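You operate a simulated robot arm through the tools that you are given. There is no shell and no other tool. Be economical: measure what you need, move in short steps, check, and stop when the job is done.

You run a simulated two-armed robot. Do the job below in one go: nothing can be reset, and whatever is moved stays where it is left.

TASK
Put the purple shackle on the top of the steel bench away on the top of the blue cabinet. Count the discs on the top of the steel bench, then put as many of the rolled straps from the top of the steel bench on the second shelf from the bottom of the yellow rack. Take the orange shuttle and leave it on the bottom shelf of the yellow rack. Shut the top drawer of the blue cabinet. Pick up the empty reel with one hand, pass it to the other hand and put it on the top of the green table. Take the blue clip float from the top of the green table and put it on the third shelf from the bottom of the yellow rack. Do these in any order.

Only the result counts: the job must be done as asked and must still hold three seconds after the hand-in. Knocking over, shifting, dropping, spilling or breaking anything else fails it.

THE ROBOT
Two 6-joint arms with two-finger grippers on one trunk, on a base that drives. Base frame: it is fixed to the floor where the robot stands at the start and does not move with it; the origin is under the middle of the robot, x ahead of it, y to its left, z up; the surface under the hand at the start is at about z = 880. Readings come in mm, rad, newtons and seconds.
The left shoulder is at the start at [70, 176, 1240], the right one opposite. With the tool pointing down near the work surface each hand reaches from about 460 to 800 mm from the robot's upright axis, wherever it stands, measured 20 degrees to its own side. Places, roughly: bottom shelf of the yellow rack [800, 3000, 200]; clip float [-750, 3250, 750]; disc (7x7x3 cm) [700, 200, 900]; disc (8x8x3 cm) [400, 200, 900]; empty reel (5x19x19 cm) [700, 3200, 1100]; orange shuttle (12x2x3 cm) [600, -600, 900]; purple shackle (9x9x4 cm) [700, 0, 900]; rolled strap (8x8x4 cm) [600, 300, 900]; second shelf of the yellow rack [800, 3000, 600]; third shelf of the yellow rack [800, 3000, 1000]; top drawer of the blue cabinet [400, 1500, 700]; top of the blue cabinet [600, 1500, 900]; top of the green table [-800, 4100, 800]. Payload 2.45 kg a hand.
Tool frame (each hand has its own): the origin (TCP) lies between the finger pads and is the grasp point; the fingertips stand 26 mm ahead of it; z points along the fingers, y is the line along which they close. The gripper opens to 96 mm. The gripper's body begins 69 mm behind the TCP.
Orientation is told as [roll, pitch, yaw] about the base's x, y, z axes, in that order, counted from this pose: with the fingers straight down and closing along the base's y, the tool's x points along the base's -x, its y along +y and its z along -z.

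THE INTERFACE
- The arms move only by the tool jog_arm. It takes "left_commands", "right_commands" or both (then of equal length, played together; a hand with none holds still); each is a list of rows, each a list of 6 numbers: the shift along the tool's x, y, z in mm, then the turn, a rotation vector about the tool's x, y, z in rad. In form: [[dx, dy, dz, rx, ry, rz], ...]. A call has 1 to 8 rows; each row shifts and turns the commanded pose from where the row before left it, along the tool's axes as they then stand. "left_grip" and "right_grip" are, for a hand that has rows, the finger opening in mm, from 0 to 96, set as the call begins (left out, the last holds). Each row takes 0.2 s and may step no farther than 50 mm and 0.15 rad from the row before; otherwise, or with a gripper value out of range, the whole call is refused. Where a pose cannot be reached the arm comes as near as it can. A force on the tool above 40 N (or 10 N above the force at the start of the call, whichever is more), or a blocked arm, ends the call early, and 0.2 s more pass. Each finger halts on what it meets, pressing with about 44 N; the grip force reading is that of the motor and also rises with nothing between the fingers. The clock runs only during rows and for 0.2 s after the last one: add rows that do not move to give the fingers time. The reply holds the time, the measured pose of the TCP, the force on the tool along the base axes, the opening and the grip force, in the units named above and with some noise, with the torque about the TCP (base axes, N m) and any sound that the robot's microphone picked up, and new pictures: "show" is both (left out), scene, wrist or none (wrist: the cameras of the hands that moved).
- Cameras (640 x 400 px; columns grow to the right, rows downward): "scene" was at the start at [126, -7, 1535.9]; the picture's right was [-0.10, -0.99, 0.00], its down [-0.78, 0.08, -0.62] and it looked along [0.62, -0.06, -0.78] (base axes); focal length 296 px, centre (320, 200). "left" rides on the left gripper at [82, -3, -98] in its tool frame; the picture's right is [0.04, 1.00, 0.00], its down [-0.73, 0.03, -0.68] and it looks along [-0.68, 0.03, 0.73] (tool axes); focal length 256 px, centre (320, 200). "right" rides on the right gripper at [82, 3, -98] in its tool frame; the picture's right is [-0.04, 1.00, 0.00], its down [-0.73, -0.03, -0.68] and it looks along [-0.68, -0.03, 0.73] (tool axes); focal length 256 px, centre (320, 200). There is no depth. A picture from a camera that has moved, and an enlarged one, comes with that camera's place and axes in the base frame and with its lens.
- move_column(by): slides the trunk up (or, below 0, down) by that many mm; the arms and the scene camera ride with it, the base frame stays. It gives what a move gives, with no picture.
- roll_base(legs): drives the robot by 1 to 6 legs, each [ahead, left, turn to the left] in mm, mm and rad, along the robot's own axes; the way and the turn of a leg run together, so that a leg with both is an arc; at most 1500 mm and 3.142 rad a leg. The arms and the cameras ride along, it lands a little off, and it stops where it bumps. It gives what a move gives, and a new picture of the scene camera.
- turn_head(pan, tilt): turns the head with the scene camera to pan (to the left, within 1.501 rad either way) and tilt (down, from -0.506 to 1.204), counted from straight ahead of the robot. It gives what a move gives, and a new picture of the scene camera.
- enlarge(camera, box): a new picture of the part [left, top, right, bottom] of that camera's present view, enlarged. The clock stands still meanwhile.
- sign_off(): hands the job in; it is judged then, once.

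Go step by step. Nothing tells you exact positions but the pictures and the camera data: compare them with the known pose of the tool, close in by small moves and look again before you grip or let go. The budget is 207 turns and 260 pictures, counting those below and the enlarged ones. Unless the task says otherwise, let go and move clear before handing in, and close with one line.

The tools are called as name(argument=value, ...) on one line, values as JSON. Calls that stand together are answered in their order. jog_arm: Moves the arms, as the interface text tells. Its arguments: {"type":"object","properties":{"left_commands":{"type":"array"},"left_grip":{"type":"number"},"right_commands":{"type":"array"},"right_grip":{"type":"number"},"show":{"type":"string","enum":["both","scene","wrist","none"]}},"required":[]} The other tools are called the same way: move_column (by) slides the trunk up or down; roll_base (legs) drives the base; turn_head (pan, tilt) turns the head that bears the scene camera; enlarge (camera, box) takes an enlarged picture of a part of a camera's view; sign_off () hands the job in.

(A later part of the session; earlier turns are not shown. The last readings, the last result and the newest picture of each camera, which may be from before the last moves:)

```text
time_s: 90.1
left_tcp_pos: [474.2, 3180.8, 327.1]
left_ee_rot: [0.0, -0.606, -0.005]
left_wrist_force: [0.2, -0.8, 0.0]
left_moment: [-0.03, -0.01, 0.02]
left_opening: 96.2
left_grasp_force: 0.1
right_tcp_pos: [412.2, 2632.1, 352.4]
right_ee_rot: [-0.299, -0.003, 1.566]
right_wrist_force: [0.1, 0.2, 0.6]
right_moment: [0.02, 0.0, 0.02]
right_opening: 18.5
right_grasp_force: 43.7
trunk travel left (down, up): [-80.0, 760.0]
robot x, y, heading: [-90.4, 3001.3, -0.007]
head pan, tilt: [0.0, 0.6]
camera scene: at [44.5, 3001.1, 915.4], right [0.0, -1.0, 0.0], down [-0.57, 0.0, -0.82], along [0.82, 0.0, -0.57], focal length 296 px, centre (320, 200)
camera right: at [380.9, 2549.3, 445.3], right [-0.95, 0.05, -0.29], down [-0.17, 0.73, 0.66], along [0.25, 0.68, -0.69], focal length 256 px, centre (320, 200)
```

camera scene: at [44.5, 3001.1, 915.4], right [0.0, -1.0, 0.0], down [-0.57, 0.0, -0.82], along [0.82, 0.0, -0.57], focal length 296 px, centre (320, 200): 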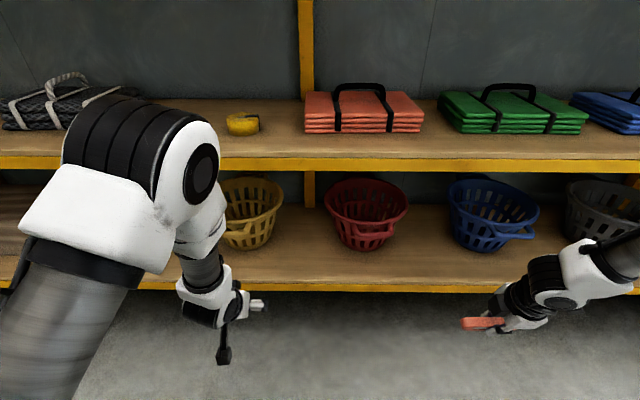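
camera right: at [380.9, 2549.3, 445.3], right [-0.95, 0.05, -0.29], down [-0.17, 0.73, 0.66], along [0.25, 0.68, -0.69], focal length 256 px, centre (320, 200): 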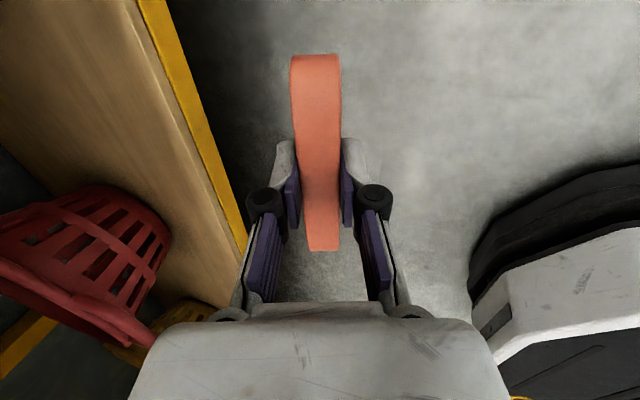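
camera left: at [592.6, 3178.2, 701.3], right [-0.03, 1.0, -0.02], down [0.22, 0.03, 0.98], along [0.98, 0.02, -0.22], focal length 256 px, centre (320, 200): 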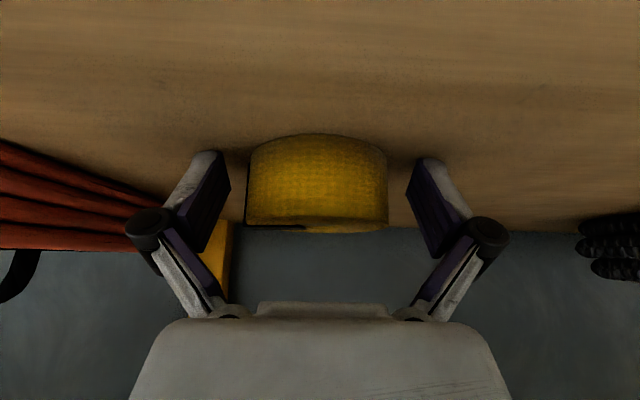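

The baskets' fronts sit at about x ≥ 730, and the shelf edge near x = 598, so [668, 2632] on the bottom shelf is free. I lower the right hand to entry height and move in.

jog_arm(right_commands=[[0, 12, 40, 0, 0, 0]], show="none")

roll_base(legs=[[110, 0, 0.006]])

jog_arm(right_commands=[[0, -35, 11, 0, 0, 0], [0, -35, 11, 0, 0, 0], [0, -35, 11, 0, 0, 0], [0, -35, 11, 0, 0, 0]], show="both")

```text
time_s: 90.5
left_tcp_pos: [472.0, 3181.5, 326.5]
left_ee_rot: [-0.002, -0.606, -0.005]
left_wrist_force: [-0.2, 0.4, 0.6]
left_moment: [-0.02, 0.02, 0.0]
left_opening: 95.9
left_grasp_force: 0.1
right_tcp_pos: [411.5, 2631.5, 309.3]
right_ee_rot: [-0.297, -0.003, 1.565]
right_wrist_force: [-1.1, 1.3, 1.1]
right_moment: [-0.04, 0.0, 0.03]
right_opening: 18.8
right_grasp_force: 43.6
trunk travel left (down, up): [-80.0, 760.0]
robot x, y, heading: [-94.7, 3000.5, -0.003]
head pan, tilt: [0.0, 0.6]
```

```text
time_s: 91.7
left_tcp_pos: [582.0, 3185.5, 327.4]
left_ee_rot: [-0.001, -0.607, 0.004]
left_wrist_force: [-0.7, 0.3, -0.2]
left_moment: [-0.01, -0.01, 0.0]
left_opening: 96.2
left_grasp_force: 0.1
right_tcp_pos: [525.9, 2637.1, 308.0]
right_ee_rot: [-0.298, -0.002, 1.575]
right_wrist_force: [0.6, -0.9, -0.8]
right_moment: [-0.01, -0.01, 0.01]
right_opening: 18.8
right_grasp_force: 43.9
trunk travel left (down, up): [-80.0, 760.0]
robot x, y, heading: [11.4, 3000.2, 0.009]
head pan, tilt: [0.0, 0.6]
camera scene: at [155.9, 3002.5, 915.3], right [0.01, -1.0, 0.0], down [-0.57, 0.0, -0.82], along [0.82, 0.0, -0.57], focal length 296 px, centre (320, 200)
```

scene: 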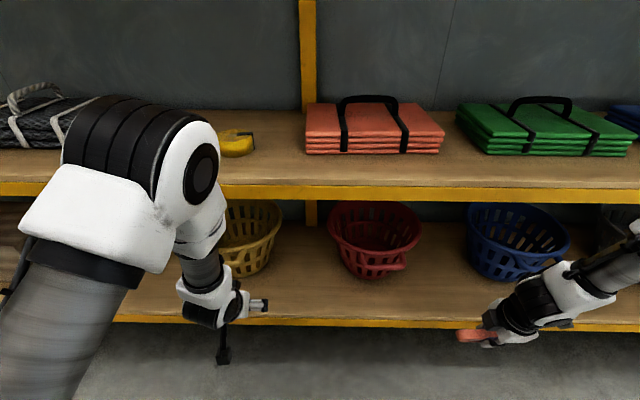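

```text
time_s: 92.7
left_tcp_pos: [583.1, 3187.2, 327.4]
left_ee_rot: [-0.002, -0.607, 0.004]
left_wrist_force: [-0.3, 0.6, 0.1]
left_moment: [0.05, 0.05, 0.01]
left_opening: 95.9
left_grasp_force: 0.2
right_tcp_pos: [674.6, 2635.2, 306.8]
right_ee_rot: [-0.299, 0.0, 1.574]
right_wrist_force: [-0.1, 0.4, -0.5]
right_moment: [0.02, -0.03, 0.01]
right_opening: 18.7
right_grasp_force: 43.3
trunk travel left (down, up): [-80.0, 760.0]
robot x, y, heading: [20.0, 3003.0, 0.003]
head pan, tilt: [0.0, 0.6]
camera scene: at [155.9, 3002.5, 915.3], right [0.01, -1.0, 0.0], down [-0.57, 0.0, -0.82], along [0.82, 0.0, -0.57], focal length 296 px, centre (320, 200)
camera right: at [643.3, 2553.3, 400.2], right [-0.96, 0.04, -0.29], down [-0.17, 0.73, 0.66], along [0.24, 0.68, -0.69], focal length 256 px, centre (320, 200)
```

scene: 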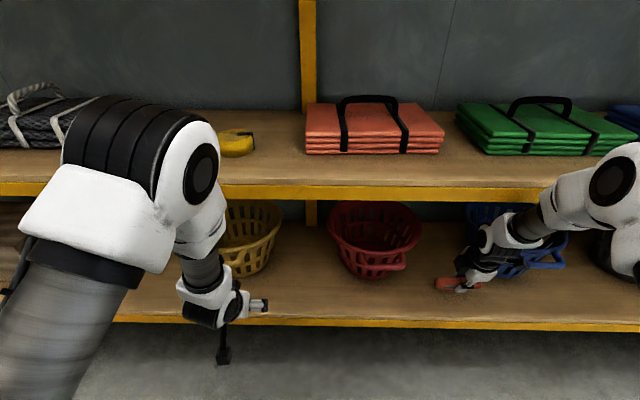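
right: 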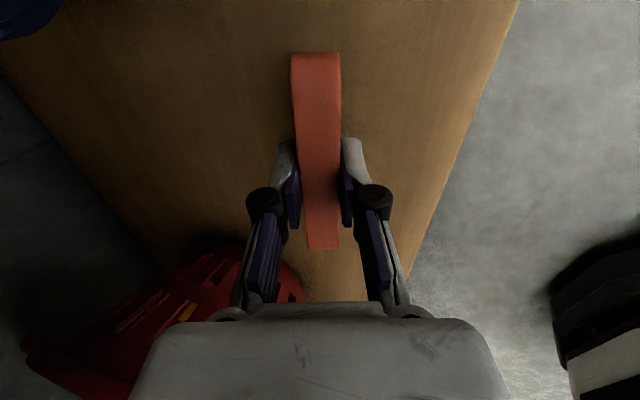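

The shuttle is over free shelf. I reduce the tilt and lower gradually until it touches.

jog_arm(right_commands=[[0, 0, 0, -0.15, 0, 0], [0, 2, 15, 0, 0, 0], [0, 1, 8, 0, 0, 0], [0, 0.5, 4, 0, 0, 0], [0, 0.5, 4, 0, 0, 0]], show="wrist")

```text
time_s: 93.9
left_tcp_pos: [582.4, 3186.7, 328.4]
left_ee_rot: [-0.002, -0.608, 0.004]
left_wrist_force: [0.3, 0.3, 0.3]
left_moment: [0.03, 0.01, 0.02]
left_opening: 96.2
left_grasp_force: 0.0
right_tcp_pos: [678.5, 2637.2, 281.5]
right_ee_rot: [-0.158, 0.003, 1.577]
right_wrist_force: [-3.4, -4.8, 17.7]
right_moment: [0.78, 0.18, 0.16]
right_opening: 18.9
right_grasp_force: 43.5
trunk travel left (down, up): [-80.0, 760.0]
robot x, y, heading: [15.0, 2999.3, 0.005]
head pan, tilt: [0.0, 0.6]
camera right: at [661.0, 2554.7, 378.3], right [-0.99, 0.03, -0.16], down [-0.08, 0.73, 0.67], along [0.14, 0.68, -0.72], focal length 256 px, centre (320, 200)
```

right: 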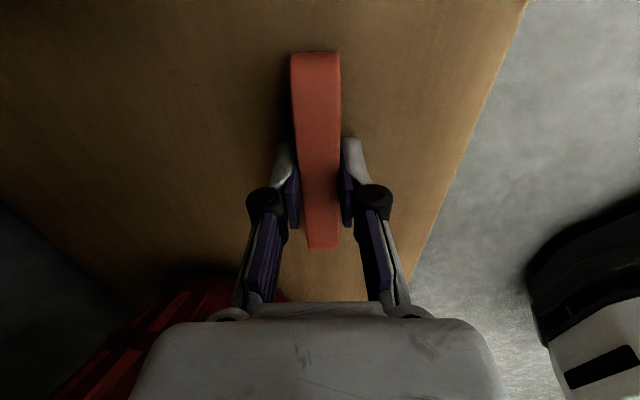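

It touches the shelf. I lift 5 mm, level the tool fully, set down and open.

jog_arm(right_commands=[[0, 0, -6, 0, 0, 0], [0, 0, 0, -0.15, 0, 0], [0, 0, 2, 0, 0, 0], [0, 0, 2, 0, 0, 0], [0, 0, 2, 0, 0, 0]], show="none")

```text
time_s: 95.1
left_tcp_pos: [577.0, 3182.1, 337.3]
left_ee_rot: [-0.003, -0.625, -0.005]
left_wrist_force: [0.6, 0.0, 0.2]
left_moment: [-0.02, 0.01, -0.01]
left_opening: 96.1
left_grasp_force: 0.0
right_tcp_pos: [655.9, 2633.1, 283.3]
right_ee_rot: [0.002, -0.001, 1.568]
right_wrist_force: [-0.3, 0.0, -1.1]
right_moment: [-0.01, -0.03, 0.02]
right_opening: 18.6
right_grasp_force: 44.0
trunk travel left (down, up): [-80.0, 760.0]
robot x, y, heading: [15.3, 3004.4, -0.002]
head pan, tilt: [0.0, 0.6]
```

The readings shifted oddly (the left hand moved too), which suggests the right wrist is pressing against the shelf above. I go back to the slight tilt and look.

jog_arm(right_commands=[[0, 0, 0, 0.15, 0, 0], [0, 0, 0, 0, 0, 0]], show="both")

```text
time_s: 95.7
left_tcp_pos: [584.1, 3187.4, 329.4]
left_ee_rot: [-0.001, -0.609, 0.006]
left_wrist_force: [-0.7, 0.0, 0.1]
left_moment: [-0.02, 0.0, 0.02]
left_opening: 96.1
left_grasp_force: 0.0
right_tcp_pos: [677.6, 2637.4, 280.0]
right_ee_rot: [-0.154, -0.001, 1.577]
right_wrist_force: [-4.4, 2.5, 11.8]
right_moment: [0.19, 0.2, 0.06]
right_opening: 18.6
right_grasp_force: 44.1
trunk travel left (down, up): [-80.0, 760.0]
robot x, y, heading: [19.6, 2996.9, 0.006]
head pan, tilt: [0.0, 0.6]
camera scene: at [157.4, 3002.7, 916.2], right [0.01, -1.0, 0.0], down [-0.56, -0.01, -0.83], along [0.83, 0.01, -0.56], focal length 296 px, centre (320, 200)
camera right: at [660.2, 2554.3, 377.4], right [-0.99, 0.04, -0.16], down [-0.08, 0.73, 0.68], along [0.14, 0.68, -0.72], focal length 256 px, centre (320, 200)
```

scene: 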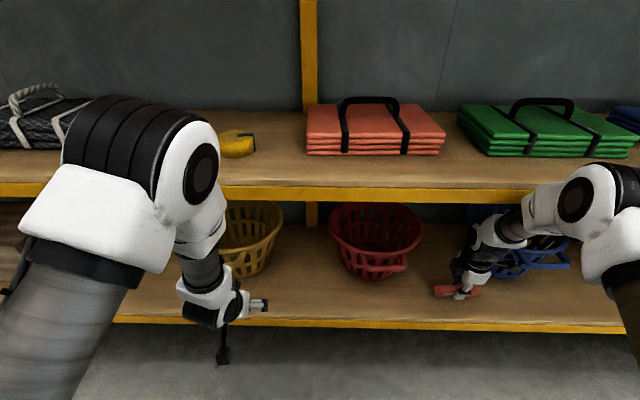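
right: 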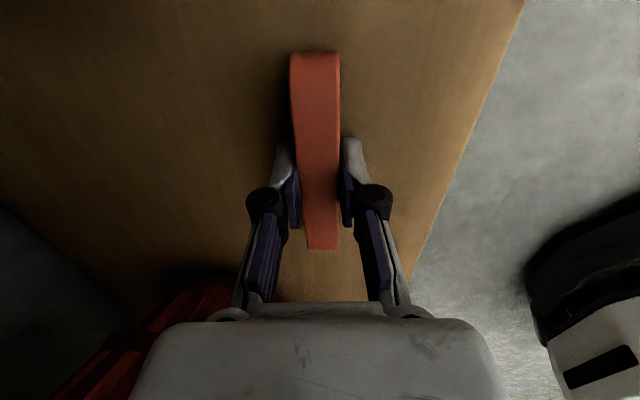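

Nothing appears disturbed. With only 0.15 rad of tilt and the shuttle touching the shelf, I open gently.

jog_arm(right_commands=[[0, 0, 0, 0, 0, 0], [0, 0, 0, 0, 0, 0]], right_grip=50, show="wrist")

```text
time_s: 96.3
left_tcp_pos: [581.8, 3187.0, 327.2]
left_ee_rot: [-0.002, -0.608, 0.004]
left_wrist_force: [0.0, -0.5, 0.6]
left_moment: [-0.01, 0.03, 0.01]
left_opening: 96.0
left_grasp_force: 0.2
right_tcp_pos: [672.4, 2636.1, 279.3]
right_ee_rot: [-0.15, 0.0, 1.575]
right_wrist_force: [0.6, -0.5, 3.3]
right_moment: [-0.05, 0.04, 0.0]
right_opening: 50.5
right_grasp_force: 0.2
trunk travel left (down, up): [-80.0, 760.0]
robot x, y, heading: [18.4, 3003.9, 0.007]
head pan, tilt: [0.0, 0.6]
camera right: at [655.9, 2553.0, 374.7], right [-0.99, 0.04, -0.15], down [-0.08, 0.73, 0.68], along [0.14, 0.68, -0.72], focal length 256 px, centre (320, 200)
```

right: 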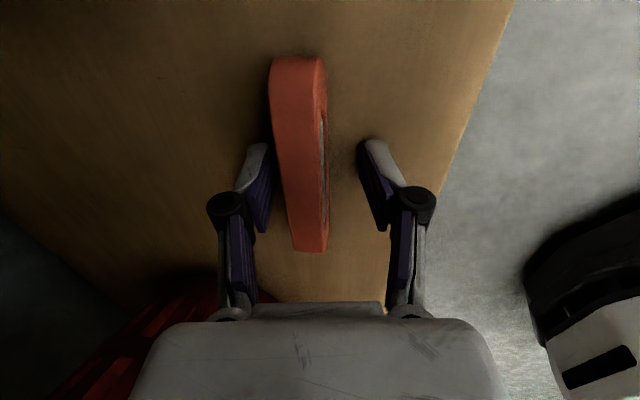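

The shuttle leans slightly against the rear finger. I open a bit wider and raise the hand slowly so it can settle flat.

jog_arm(right_commands=[[0, 0, 0, 0, 0, 0], [0, 0, -8, 0, 0, 0], [0, 0, -8, 0, 0, 0]], right_grip=76, show="wrist")

```text
time_s: 97.1
left_tcp_pos: [583.2, 3185.7, 326.1]
left_ee_rot: [0.001, -0.604, 0.004]
left_wrist_force: [0.5, -0.4, 0.0]
left_moment: [-0.03, -0.01, 0.0]
left_opening: 96.0
left_grasp_force: 0.1
right_tcp_pos: [669.4, 2635.1, 289.3]
right_ee_rot: [-0.143, -0.002, 1.573]
right_wrist_force: [0.3, -0.1, 0.4]
right_moment: [0.0, 0.0, -0.01]
right_opening: 76.0
right_grasp_force: 0.1
trunk travel left (down, up): [-80.0, 760.0]
robot x, y, heading: [17.1, 3004.0, 0.01]
head pan, tilt: [0.0, 0.6]
camera right: at [652.6, 2552.8, 385.8], right [-0.99, 0.04, -0.14], down [-0.07, 0.73, 0.68], along [0.13, 0.68, -0.72], focal length 256 px, centre (320, 200)
```

right: 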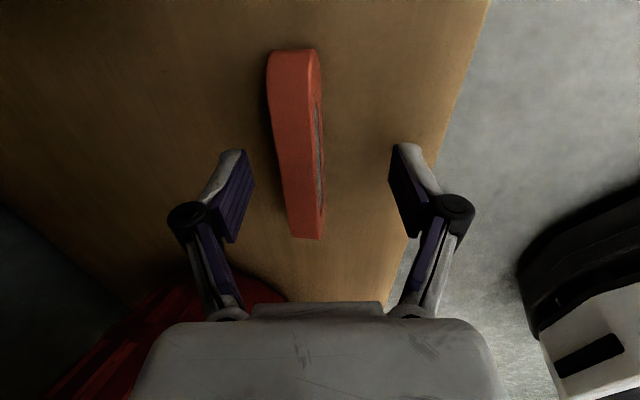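

The shuttle now stands on its own. I tilt the hand back out while rising a little, staying below the shelf above.

jog_arm(right_commands=[[0, -1.7, -12, 0.15, 0, 0], [0, -3.4, -11.5, 0.15, 0, 0], [0, -5.1, -11, 0.15, 0, 0], [0, 0, 0, 0, 0, 0]], show="wrist")

```text
time_s: 98.1
left_tcp_pos: [582.1, 3187.2, 326.2]
left_ee_rot: [-0.003, -0.608, 0.004]
left_wrist_force: [0.2, 0.1, -0.3]
left_moment: [-0.01, 0.02, 0.01]
left_opening: 96.2
left_grasp_force: 0.2
right_tcp_pos: [670.7, 2645.5, 323.9]
right_ee_rot: [-0.527, -0.046, 1.6]
right_wrist_force: [0.0, 0.1, 0.1]
right_moment: [0.0, 0.01, -0.03]
right_opening: 75.8
right_grasp_force: 0.0
right hand out of reach, approached as far as the arm can: row 3
trunk travel left (down, up): [-80.0, 760.0]
robot x, y, heading: [13.5, 3002.5, 0.009]
head pan, tilt: [0.0, 0.6]
camera right: at [621.3, 2558.0, 403.2], right [-0.87, 0.04, -0.5], down [-0.34, 0.69, 0.64], along [0.37, 0.72, -0.59], focal length 256 px, centre (320, 200)
```

right: 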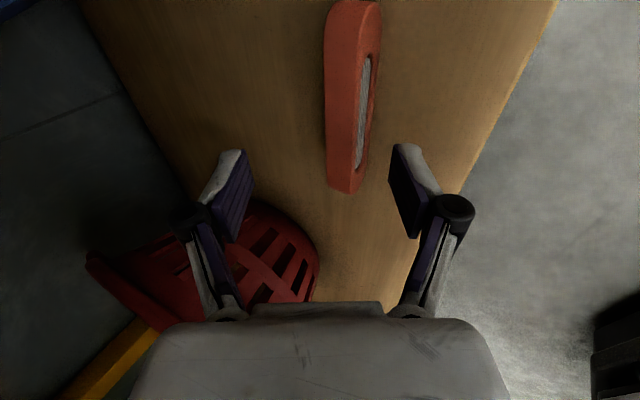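

The hand is clear above the shuttle. I draw it straight back out of the rack.

jog_arm(right_commands=[[0, 26, -15, 0, 0, 0], [0, 35, -20, 0, 0, 0], [0, 35, -20, 0, 0, 0], [0, 35, -20, 0, 0, 0]], show="scene")

roll_base(legs=[[-100, 0, 0]])

```text
time_s: 99.1
left_tcp_pos: [581.5, 3187.7, 326.5]
left_ee_rot: [-0.001, -0.607, 0.004]
left_wrist_force: [-0.2, 0.3, -0.1]
left_moment: [0.01, 0.01, 0.02]
left_opening: 96.3
left_grasp_force: 0.1
right_tcp_pos: [520.3, 2637.5, 313.7]
right_ee_rot: [-0.598, 0.002, 1.574]
right_wrist_force: [-0.1, -0.3, 0.3]
right_moment: [0.0, -0.02, 0.01]
right_opening: 76.1
right_grasp_force: 0.2
trunk travel left (down, up): [-80.0, 760.0]
robot x, y, heading: [16.8, 3001.8, 0.006]
head pan, tilt: [0.0, 0.6]
camera scene: at [155.9, 3002.6, 915.4], right [0.01, -1.0, 0.0], down [-0.57, 0.0, -0.82], along [0.82, 0.0, -0.57], focal length 296 px, centre (320, 200)
```

scene: 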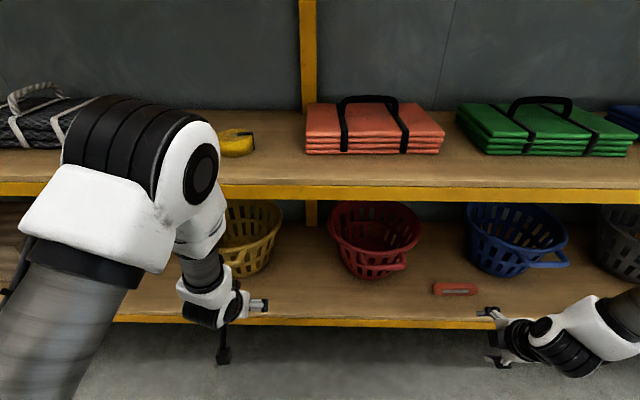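

```text
time_s: 100.2
left_tcp_pos: [481.7, 3188.0, 326.9]
left_ee_rot: [-0.003, -0.607, 0.005]
left_wrist_force: [0.1, -0.4, 0.1]
left_moment: [0.0, -0.02, 0.02]
left_opening: 95.8
left_grasp_force: 0.1
right_tcp_pos: [420.8, 2637.7, 314.4]
right_ee_rot: [-0.599, -0.001, 1.575]
right_wrist_force: [0.2, 0.4, -0.1]
right_moment: [-0.04, -0.04, -0.02]
right_opening: 75.9
right_grasp_force: 0.2
trunk travel left (down, up): [-80.0, 760.0]
robot x, y, heading: [-82.3, 2998.2, 0.009]
head pan, tilt: [0.0, 0.6]
camera scene: at [55.8, 3002.2, 915.4], right [0.01, -1.0, 0.0], down [-0.57, 0.0, -0.82], along [0.82, 0.01, -0.57], focal length 296 px, centre (320, 200)
```

scene: 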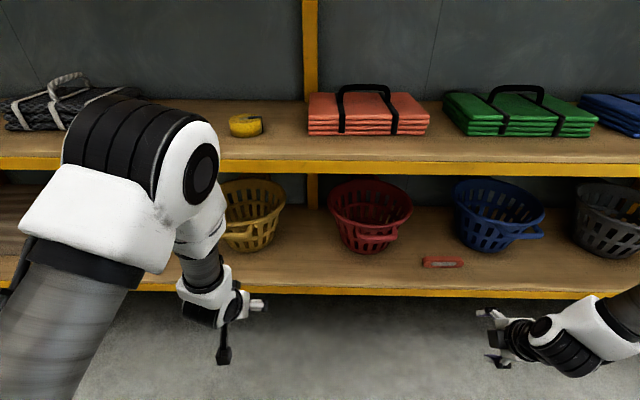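

Bottom shelf done: the shuttle stands free. Next is the reel on shelf three; I raise the trunk and take a good look at it.

move_column(by=645)

turn_head(pan=0.25, tilt=0.45)

enlarge(camera="scene", box=[180, 60, 440, 260])

```text
refused: 645 is not a number from -400 to 400
```

```text
time_s: 101.0
left_tcp_pos: [481.5, 3185.9, 327.1]
left_ee_rot: [-0.002, -0.608, 0.005]
left_wrist_force: [-0.1, 0.1, -0.4]
left_moment: [-0.04, 0.02, 0.01]
left_opening: 95.7
left_grasp_force: 0.0
right_tcp_pos: [420.1, 2638.3, 313.6]
right_ee_rot: [-0.598, 0.001, 1.575]
right_wrist_force: [-0.3, 0.3, -0.2]
right_moment: [0.02, 0.04, -0.01]
right_opening: 76.2
right_grasp_force: 0.0
trunk travel left (down, up): [-80.0, 760.0]
robot x, y, heading: [-85.1, 3000.3, 0.008]
head pan, tilt: [0.25, 0.45]
camera scene: at [56.3, 3024.8, 928.9], right [0.25, -0.97, 0.0], down [-0.42, -0.11, -0.9], along [0.87, 0.23, -0.44], focal length 296 px, centre (320, 200)
```

scene: 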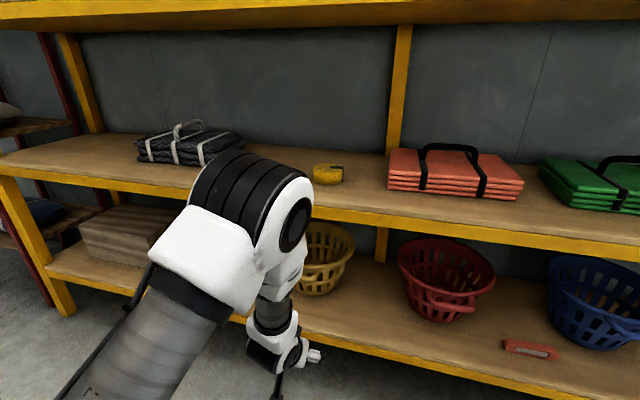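

```text
2.00 times, centred on (310, 160) of scene
camera zoom: at [56.3, 3024.8, 928.9], right [0.25, -0.97, 0.0], down [-0.42, -0.11, -0.9], along [0.87, 0.23, -0.44], focal length 592 px, centre (340, 280)
```

zoom: 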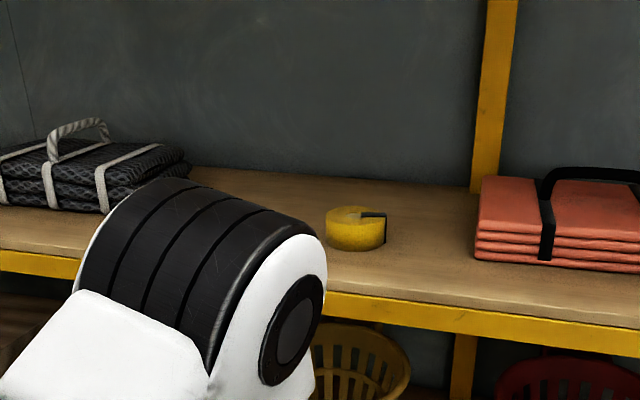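

The trunk moves at most 400 per call; I raise it in two steps and look again.

move_column(by=400)

move_column(by=245)

turn_head(pan=0.2, tilt=0.45)

enlarge(camera="scene", box=[160, 60, 480, 260])

```text
time_s: 104.8
left_tcp_pos: [481.8, 3188.4, 726.9]
left_ee_rot: [-0.002, -0.608, 0.004]
left_wrist_force: [0.8, 0.3, -0.3]
left_moment: [0.0, -0.05, -0.01]
left_opening: 96.1
left_grasp_force: 0.0
right_tcp_pos: [420.0, 2637.7, 714.2]
right_ee_rot: [-0.6, -0.002, 1.576]
right_wrist_force: [-0.7, 0.8, 0.3]
right_moment: [0.0, 0.0, -0.01]
right_opening: 75.9
right_grasp_force: 0.0
trunk travel left (down, up): [-480.0, 360.0]
robot x, y, heading: [-81.5, 2998.5, 0.01]
head pan, tilt: [0.25, 0.45]
```

```text
time_s: 107.3
left_tcp_pos: [483.1, 3188.0, 971.7]
left_ee_rot: [0.002, -0.608, 0.006]
left_wrist_force: [0.5, 0.5, 0.3]
left_moment: [0.02, -0.03, -0.01]
left_opening: 95.6
left_grasp_force: 0.0
right_tcp_pos: [420.6, 2638.2, 958.6]
right_ee_rot: [-0.599, 0.0, 1.578]
right_wrist_force: [0.6, 1.2, -0.4]
right_moment: [0.01, 0.01, 0.01]
right_opening: 76.2
right_grasp_force: 0.1
trunk travel left (down, up): [-725.0, 115.0]
robot x, y, heading: [-85.6, 3000.1, 0.005]
head pan, tilt: [0.25, 0.45]
```

```text
time_s: 108.0
left_tcp_pos: [481.3, 3187.5, 972.0]
left_ee_rot: [-0.002, -0.608, 0.005]
left_wrist_force: [0.1, 0.7, -0.1]
left_moment: [0.02, -0.03, 0.02]
left_opening: 95.8
left_grasp_force: 0.0
right_tcp_pos: [420.8, 2638.8, 957.5]
right_ee_rot: [-0.599, -0.001, 1.576]
right_wrist_force: [0.1, -0.2, -0.4]
right_moment: [-0.01, -0.02, 0.0]
right_opening: 76.1
right_grasp_force: 0.0
trunk travel left (down, up): [-725.0, 115.0]
robot x, y, heading: [-85.6, 3004.3, 0.005]
head pan, tilt: [0.201, 0.45]
camera scene: at [57.5, 3020.5, 1573.9], right [0.21, -0.98, 0.0], down [-0.43, -0.09, -0.9], along [0.88, 0.19, -0.44], focal length 296 px, centre (320, 200)
```

scene: 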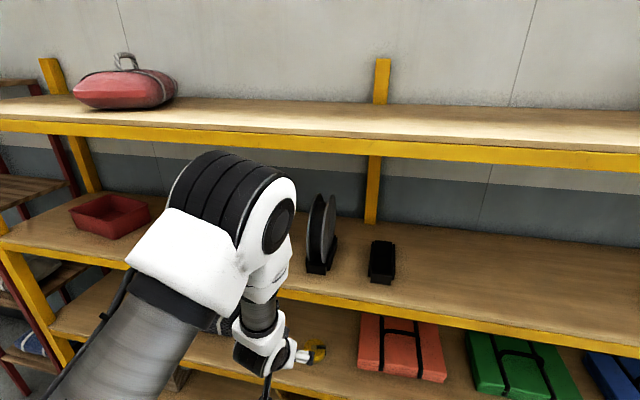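

```text
2.00 times, centred on (320, 160) of scene
camera zoom: at [57.5, 3020.5, 1573.9], right [0.21, -0.98, 0.0], down [-0.43, -0.09, -0.9], along [0.88, 0.19, -0.44], focal length 592 px, centre (320, 280)
```

zoom: 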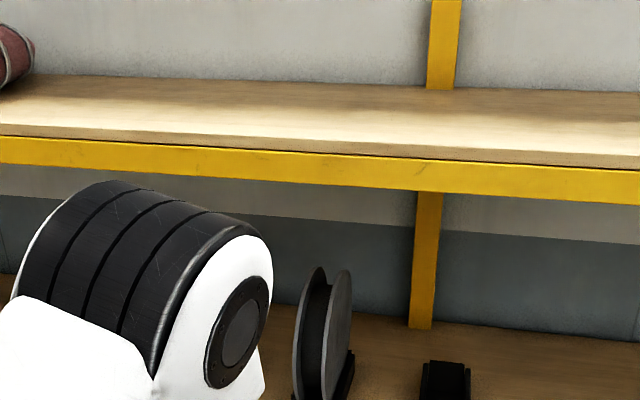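

The empty reel is the two-flanged one standing in a black holder. I raise the left hand to its height for a wrist view.

jog_arm(left_commands=[[-25.5, 0, -37, 0, 0, 0], [-25.5, 0, -37, 0, 0, 0], [-25.5, 0, -37, 0, 0, 0], [-25.5, 0, -37, 0, 0, 0]], left_grip=96, show="both")

```text
time_s: 109.0
left_tcp_pos: [477.2, 3186.6, 1156.3]
left_ee_rot: [0.0, -0.609, 0.006]
left_wrist_force: [-0.2, -0.9, 0.0]
left_moment: [0.02, 0.01, 0.01]
left_opening: 96.1
left_grasp_force: 0.2
right_tcp_pos: [419.5, 2636.3, 959.3]
right_ee_rot: [-0.601, 0.0, 1.576]
right_wrist_force: [0.1, 0.4, -0.4]
right_moment: [0.01, -0.01, 0.01]
right_opening: 76.0
right_grasp_force: 0.0
trunk travel left (down, up): [-725.0, 115.0]
robot x, y, heading: [-84.6, 3001.1, 0.007]
head pan, tilt: [0.201, 0.45]
camera scene: at [54.8, 3020.4, 1574.1], right [0.21, -0.98, 0.0], down [-0.42, -0.09, -0.9], along [0.88, 0.19, -0.43], focal length 296 px, centre (320, 200)
camera left: at [353.1, 3181.7, 1191.2], right [-0.04, 1.0, -0.02], down [0.21, 0.03, 0.98], along [0.98, 0.03, -0.21], focal length 256 px, centre (320, 200)
```

scene: 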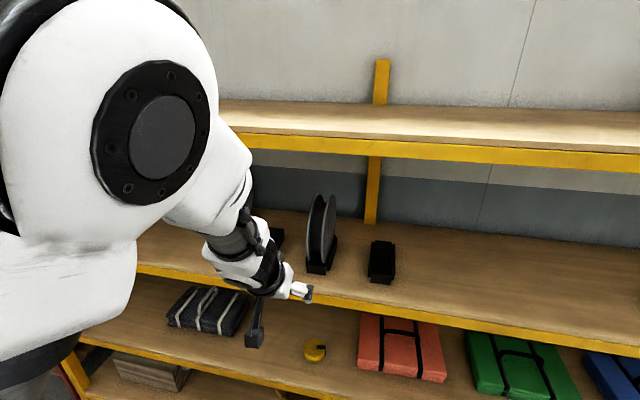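
left: 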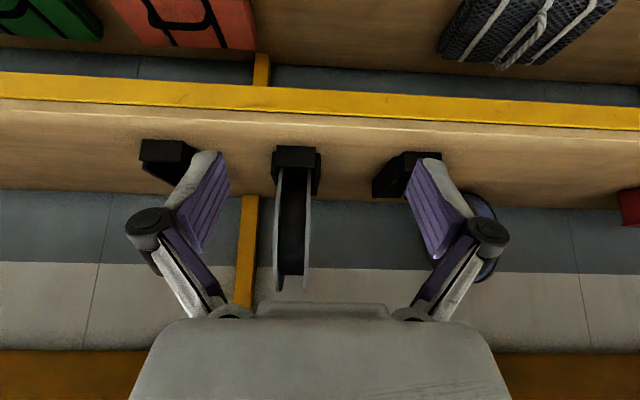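

I have a good view of the reel from the front: plane along x, centre near [757, 3154, 1145]. I tilt the left tool further (1.1 rad) to grip the front-upper rim from outside, keeping clear of the shelf above.

jog_arm(left_commands=[[0, 0, 0, 0, -0.15, 0], [0, 0, 0, 0, -0.15, 0], [0, 0, 0, 0, -0.15, 0], [0, -30, 0, 0, -0.04, 0]], show="none")

roll_base(legs=[[60, 0, -0.005]])

enlarge(camera="left", box=[0, 0, 640, 400])

```text
time_s: 110.0
left_tcp_pos: [492.9, 3189.6, 1166.8]
left_ee_rot: [-0.164, -1.06, 0.171]
left_wrist_force: [0.2, 0.2, -0.2]
left_moment: [0.0, -0.01, 0.01]
left_opening: 95.8
left_grasp_force: 0.1
left hand out of reach, approached as far as the arm can: row 1, 4
right_tcp_pos: [420.9, 2638.3, 959.5]
right_ee_rot: [-0.599, 0.0, 1.579]
right_wrist_force: [-0.8, 0.5, 0.6]
right_moment: [-0.02, -0.01, 0.01]
right_opening: 76.0
right_grasp_force: 0.0
trunk travel left (down, up): [-725.0, 115.0]
robot x, y, heading: [-86.2, 2999.1, 0.004]
head pan, tilt: [0.201, 0.45]
```

```text
time_s: 111.0
left_tcp_pos: [547.7, 3187.1, 1164.9]
left_ee_rot: [-0.165, -1.054, 0.168]
left_wrist_force: [0.3, 0.0, -0.5]
left_moment: [-0.01, -0.02, -0.01]
left_opening: 95.9
left_grasp_force: 0.1
right_tcp_pos: [474.5, 2637.3, 960.1]
right_ee_rot: [-0.603, -0.001, 1.572]
right_wrist_force: [-0.4, 0.3, -0.3]
right_moment: [0.01, -0.01, 0.03]
right_opening: 76.1
right_grasp_force: 0.1
trunk travel left (down, up): [-725.0, 115.0]
robot x, y, heading: [-25.0, 2999.5, 0.003]
head pan, tilt: [0.201, 0.45]
camera scene: at [112.5, 3020.7, 1574.5], right [0.2, -0.98, 0.0], down [-0.42, -0.09, -0.9], along [0.88, 0.18, -0.43], focal length 296 px, centre (320, 200)
```

scene: 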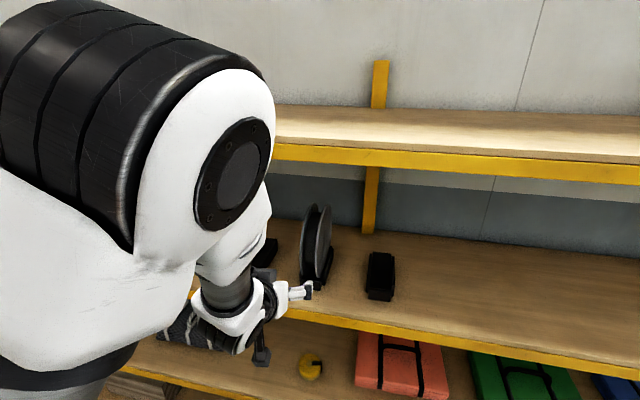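

```text
1.00 times, centred on (320, 200) of left (not enlarged: the box is as wide or as high as the picture)
camera zoom: at [420.4, 3177.9, 1142.1], right [-0.04, 0.99, -0.12], down [-0.23, 0.1, 0.97], along [0.97, 0.07, 0.23], focal length 256 px, centre (320, 200)
```

zoom: 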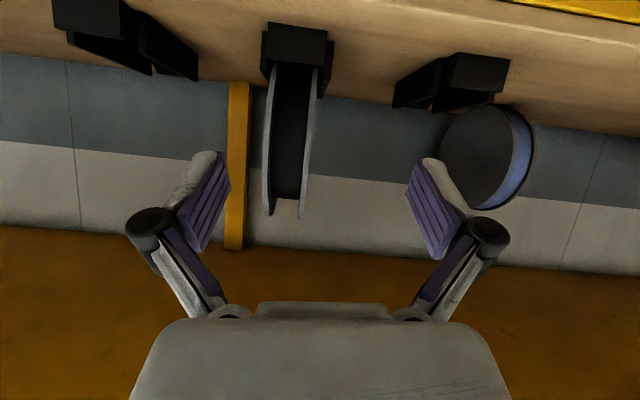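

The arm was too folded for that pose; moving the hand forward should free it. I step 80 mm ahead and check the pose.

jog_arm(left_commands=[[-18, 0, 35.6, 0, 0, 0], [-18, 0, 35.6, 0, 0, 0]], show="wrist")

```text
time_s: 111.5
left_tcp_pos: [630.5, 3188.9, 1159.1]
left_ee_rot: [-0.163, -1.048, 0.166]
left_wrist_force: [0.0, 0.3, 0.1]
left_moment: [0.0, 0.0, -0.01]
left_opening: 95.9
left_grasp_force: 0.1
right_tcp_pos: [480.1, 2637.6, 957.9]
right_ee_rot: [-0.596, -0.001, 1.575]
right_wrist_force: [-0.9, -0.4, -0.6]
right_moment: [-0.02, -0.01, 0.0]
right_opening: 76.0
right_grasp_force: 0.1
trunk travel left (down, up): [-725.0, 115.0]
robot x, y, heading: [-24.1, 3003.0, 0.007]
head pan, tilt: [0.201, 0.45]
camera left: at [503.3, 3179.8, 1137.7], right [-0.05, 0.99, -0.12], down [-0.23, 0.1, 0.97], along [0.97, 0.07, 0.22], focal length 256 px, centre (320, 200)
```

left: 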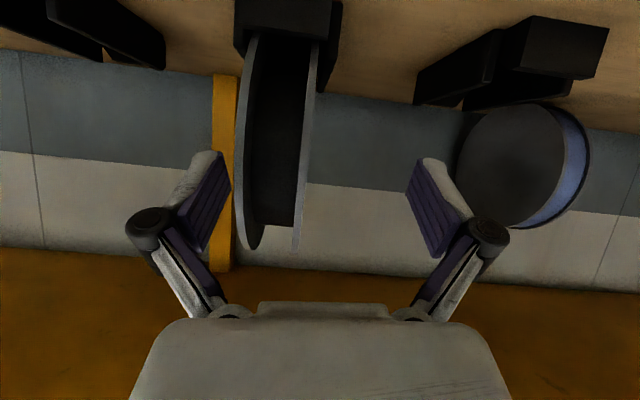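

The hand's orientation is nearly right (a 0.1 rad roll to take out), and the reel's front rim is at about x = 683, y = 3160. I correct roll, y and height before closing in.

jog_arm(left_commands=[[-12, -15, -7, 0, 0, 0.0475], [-12, -14, -7, 0, 0, 0.0475]], show="wrist")

```text
time_s: 112.2
left_tcp_pos: [630.1, 3163.7, 1189.2]
left_ee_rot: [-0.014, -1.053, -0.006]
left_wrist_force: [0.3, 0.6, -0.8]
left_moment: [-0.03, -0.04, -0.01]
left_opening: 95.8
left_grasp_force: 0.0
right_tcp_pos: [478.6, 2636.4, 957.4]
right_ee_rot: [-0.599, -0.002, 1.571]
right_wrist_force: [0.0, 0.1, 0.3]
right_moment: [-0.01, 0.01, 0.0]
right_opening: 76.1
right_grasp_force: 0.1
trunk travel left (down, up): [-725.0, 115.0]
robot x, y, heading: [-26.5, 3003.6, -0.001]
head pan, tilt: [0.201, 0.45]
camera left: at [502.7, 3162.1, 1167.5], right [0.0, 1.0, -0.04], down [-0.23, 0.04, 0.97], along [0.97, 0.01, 0.23], focal length 256 px, centre (320, 200)
```

left: 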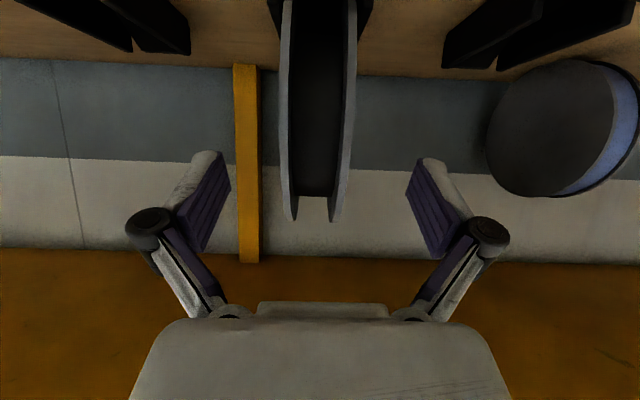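

Reel is centred between the fingers. I advance 72 mm so the pads straddle the flanges at the upper-front rim.

jog_arm(left_commands=[[-12, 0, 21, 0, 0, 0], [-12, 0, 21, 0, 0, 0], [-12, 0, 21, 0, 0, 0]], show="both")

```text
time_s: 113.0
left_tcp_pos: [702.6, 3158.3, 1188.9]
left_ee_rot: [0.005, -1.056, -0.027]
left_wrist_force: [1.0, 0.4, -0.5]
left_moment: [0.0, 0.0, -0.01]
left_opening: 95.7
left_grasp_force: 0.0
right_tcp_pos: [479.6, 2637.2, 958.4]
right_ee_rot: [-0.598, 0.001, 1.576]
right_wrist_force: [-0.3, 0.0, 0.5]
right_moment: [0.04, 0.01, 0.04]
right_opening: 75.8
right_grasp_force: 0.0
trunk travel left (down, up): [-725.0, 115.0]
robot x, y, heading: [-23.2, 2998.8, 0.004]
head pan, tilt: [0.201, 0.45]
camera scene: at [117.6, 3020.8, 1573.9], right [0.2, -0.98, 0.0], down [-0.43, -0.09, -0.9], along [0.88, 0.18, -0.44], focal length 296 px, centre (320, 200)
camera left: at [575.9, 3156.4, 1167.0], right [0.0, 1.0, -0.03], down [-0.23, 0.03, 0.97], along [0.97, 0.01, 0.23], focal length 256 px, centre (320, 200)
```

scene: 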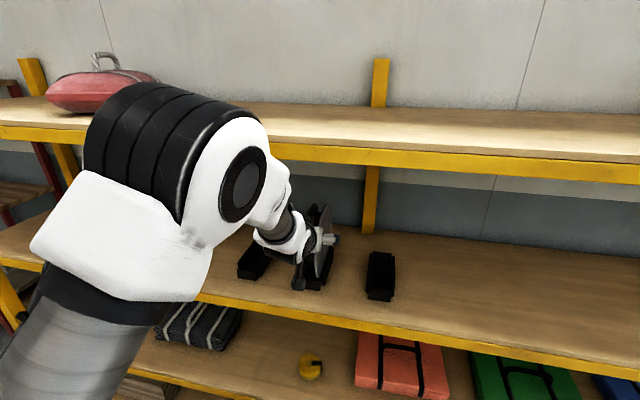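
left: 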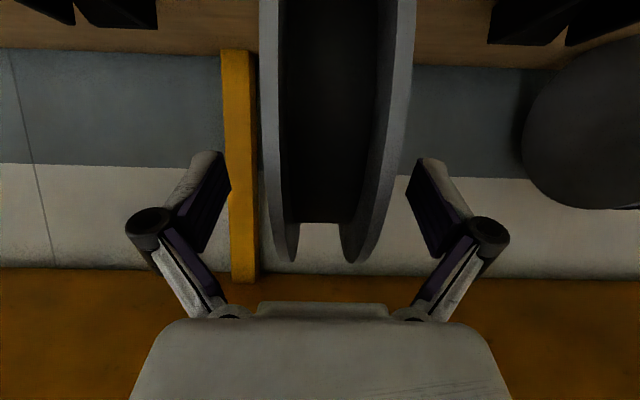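

The reel is about 8 mm to the hand's +y; I shift and then close.

jog_arm(left_commands=[[0, 8, 0, 0, 0, 0], [0, 0, 0, 0, 0, 0]], show="wrist")

jog_arm(left_commands=[[0, 0, 0, 0, 0, 0], [0, 0, 0, 0, 0, 0], [0, 0, 0, 0, 0, 0]], left_grip=20, show="wrist")

```text
time_s: 113.5
left_tcp_pos: [703.8, 3167.0, 1188.9]
left_ee_rot: [0.002, -1.056, -0.025]
left_wrist_force: [0.3, -0.3, 0.0]
left_moment: [0.0, 0.04, 0.02]
left_opening: 96.1
left_grasp_force: 0.0
right_tcp_pos: [478.0, 2635.8, 959.1]
right_ee_rot: [-0.599, -0.002, 1.572]
right_wrist_force: [-0.4, 0.7, 0.1]
right_moment: [-0.02, -0.02, 0.01]
right_opening: 75.7
right_grasp_force: 0.0
trunk travel left (down, up): [-725.0, 115.0]
robot x, y, heading: [-23.6, 3002.7, 0.007]
head pan, tilt: [0.201, 0.45]
camera left: at [575.9, 3164.4, 1167.1], right [0.0, 1.0, -0.03], down [-0.23, 0.03, 0.97], along [0.97, 0.01, 0.23], focal length 256 px, centre (320, 200)
```

left: 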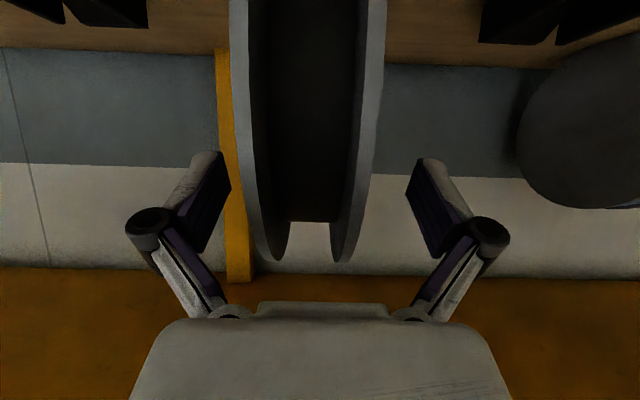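

```text
time_s: 114.3
left_tcp_pos: [701.8, 3165.5, 1191.0]
left_ee_rot: [0.003, -1.059, -0.024]
left_wrist_force: [1.4, -1.6, 3.7]
left_moment: [-0.02, -0.44, -0.07]
left_opening: 41.6
left_grasp_force: 44.8
right_tcp_pos: [479.1, 2636.0, 958.6]
right_ee_rot: [-0.598, -0.001, 1.571]
right_wrist_force: [-0.1, 0.2, -0.8]
right_moment: [-0.01, -0.01, -0.03]
right_opening: 76.2
right_grasp_force: 0.1
trunk travel left (down, up): [-725.0, 115.0]
robot x, y, heading: [-22.1, 3003.1, 0.005]
head pan, tilt: [0.201, 0.45]
camera left: at [575.6, 3164.0, 1167.8], right [0.0, 1.0, -0.03], down [-0.23, 0.03, 0.97], along [0.97, 0.01, 0.23], focal length 256 px, centre (320, 200)
```

left: 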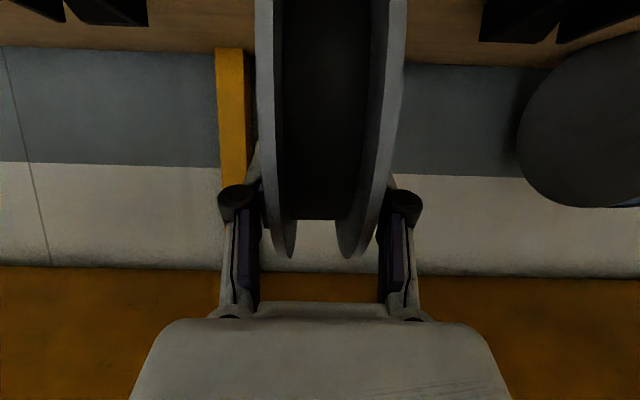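

The reel is gripped (42 mm, 45 N). I lift it vertically out of the holder.

jog_arm(left_commands=[[-13, 0, -7.4, 0, 0, 0], [-17.4, 0, -9.8, 0, 0, 0], [-17.4, 0, -9.8, 0, 0, 0], [-17.4, 0, -9.8, 0, 0, 0]], show="both")

```text
time_s: 115.3
left_tcp_pos: [703.0, 3167.0, 1262.3]
left_ee_rot: [0.003, -1.056, -0.023]
left_wrist_force: [-0.5, 0.1, -3.2]
left_moment: [-0.01, 0.15, 0.02]
left_opening: 41.3
left_grasp_force: 43.6
right_tcp_pos: [478.2, 2636.0, 958.6]
right_ee_rot: [-0.598, -0.003, 1.572]
right_wrist_force: [-0.1, -0.1, -0.6]
right_moment: [0.03, -0.02, 0.01]
right_opening: 76.1
right_grasp_force: 0.0
trunk travel left (down, up): [-725.0, 115.0]
robot x, y, heading: [-24.1, 3005.6, 0.007]
head pan, tilt: [0.201, 0.45]
camera scene: at [116.6, 3020.6, 1573.9], right [0.2, -0.98, 0.0], down [-0.43, -0.09, -0.9], along [0.88, 0.18, -0.44], focal length 296 px, centre (320, 200)
camera left: at [577.1, 3165.9, 1240.7], right [0.0, 1.0, -0.03], down [-0.23, 0.03, 0.97], along [0.97, 0.01, 0.23], focal length 256 px, centre (320, 200)
```

scene: 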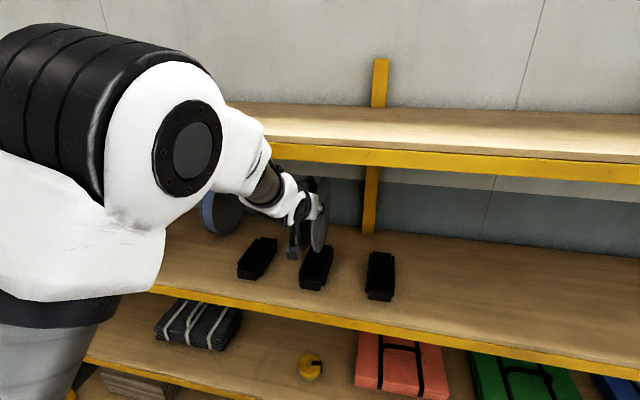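
left: 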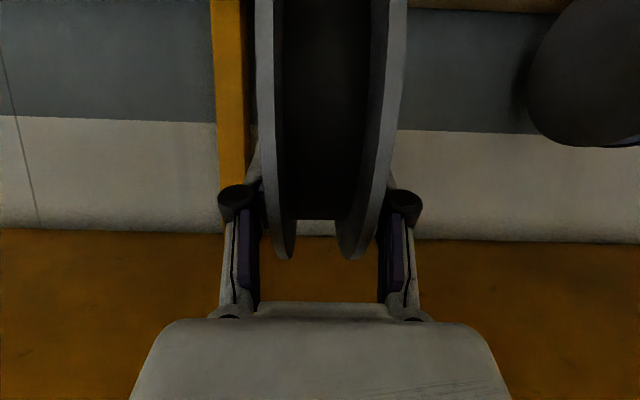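

The reel is free of its holder. I retract the arm 90 mm, back the base 100 mm, then slide right away from the table corner and back out.

jog_arm(left_commands=[[22, 0, -39, 0, 0, 0], [22, 0, -39, 0, 0, 0]], show="none")

roll_base(legs=[[-90, 0, 0], [0, -450, 0], [-250, 0, 0]])

```text
time_s: 116.0
left_tcp_pos: [613.4, 3168.3, 1263.1]
left_ee_rot: [0.002, -1.06, -0.025]
left_wrist_force: [0.3, 1.5, -2.6]
left_moment: [0.03, 0.15, -0.03]
left_opening: 41.4
left_grasp_force: 44.0
right_tcp_pos: [476.7, 2635.7, 960.3]
right_ee_rot: [-0.602, -0.001, 1.572]
right_wrist_force: [-0.2, 0.4, 0.3]
right_moment: [0.01, 0.0, 0.0]
right_opening: 76.4
right_grasp_force: 0.1
trunk travel left (down, up): [-725.0, 115.0]
robot x, y, heading: [-21.3, 2999.5, -0.001]
head pan, tilt: [0.201, 0.45]
```

```text
time_s: 120.8
left_tcp_pos: [279.6, 2711.9, 1260.3]
left_ee_rot: [0.003, -1.056, -0.023]
left_wrist_force: [-0.9, 1.2, -2.4]
left_moment: [-0.01, 0.13, -0.01]
left_opening: 41.6
left_grasp_force: 44.3
right_tcp_pos: [143.0, 2178.6, 958.0]
right_ee_rot: [-0.599, -0.001, 1.574]
right_wrist_force: [-0.5, 0.5, -0.4]
right_moment: [-0.01, -0.02, 0.0]
right_opening: 76.1
right_grasp_force: 0.0
trunk travel left (down, up): [-725.0, 115.0]
robot x, y, heading: [-359.0, 2543.0, 0.007]
head pan, tilt: [0.201, 0.45]
camera scene: at [-218.0, 2562.3, 1573.7], right [0.21, -0.98, 0.0], down [-0.43, -0.09, -0.9], along [0.88, 0.18, -0.44], focal length 296 px, centre (320, 200)
```

scene: 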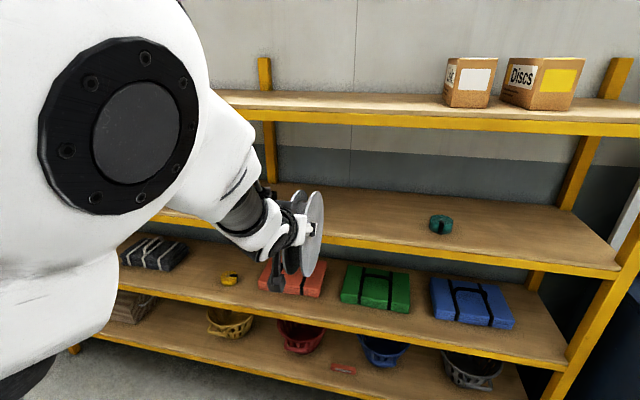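

Out of the rack safely. I turn the robot to face the green table to see its layout before the hand-over.

roll_base(legs=[[0, -200, 0], [0, 0, 1.565]])

turn_head(pan=0.1, tilt=0.5)

```text
time_s: 126.3
left_tcp_pos: [-548.8, 2979.1, 1262.6]
left_ee_rot: [0.001, -1.056, 1.579]
left_wrist_force: [-0.7, -0.2, -2.8]
left_moment: [-0.12, -0.01, 0.0]
left_opening: 41.4
left_grasp_force: 43.9
right_tcp_pos: [-12.4, 2859.6, 957.4]
right_ee_rot: [-0.6, -0.002, -3.105]
right_wrist_force: [0.1, -0.1, 0.1]
right_moment: [-0.01, -0.01, -0.01]
right_opening: 76.0
right_grasp_force: 0.0
trunk travel left (down, up): [-725.0, 115.0]
robot x, y, heading: [-360.4, 2346.5, 1.609]
head pan, tilt: [0.201, 0.45]
camera scene: at [-382.6, 2486.5, 1573.9], right [0.97, 0.24, 0.0], down [0.1, -0.42, -0.9], along [-0.21, 0.87, -0.44], focal length 296 px, centre (320, 200)
```

scene: 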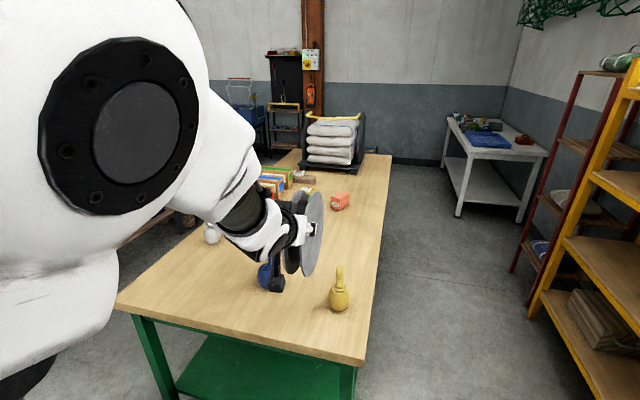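

```text
time_s: 127.0
left_tcp_pos: [-549.5, 2979.6, 1260.9]
left_ee_rot: [0.003, -1.055, 1.581]
left_wrist_force: [-0.3, 0.7, -3.3]
left_moment: [-0.14, -0.01, 0.01]
left_opening: 41.6
left_grasp_force: 43.8
right_tcp_pos: [-12.0, 2861.1, 958.6]
right_ee_rot: [-0.597, -0.001, -3.106]
right_wrist_force: [-0.1, 0.6, -0.4]
right_moment: [0.01, -0.01, 0.01]
right_opening: 76.0
right_grasp_force: 0.0
trunk travel left (down, up): [-725.0, 115.0]
robot x, y, heading: [-355.5, 2344.9, 1.609]
head pan, tilt: [0.099, 0.499]
camera scene: at [-373.6, 2487.4, 1569.4], right [0.99, 0.14, 0.0], down [0.07, -0.47, -0.88], along [-0.12, 0.87, -0.48], focal length 296 px, centre (320, 200)
```

scene: 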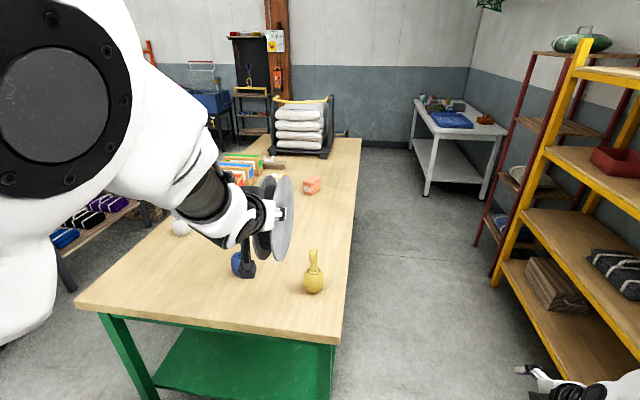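

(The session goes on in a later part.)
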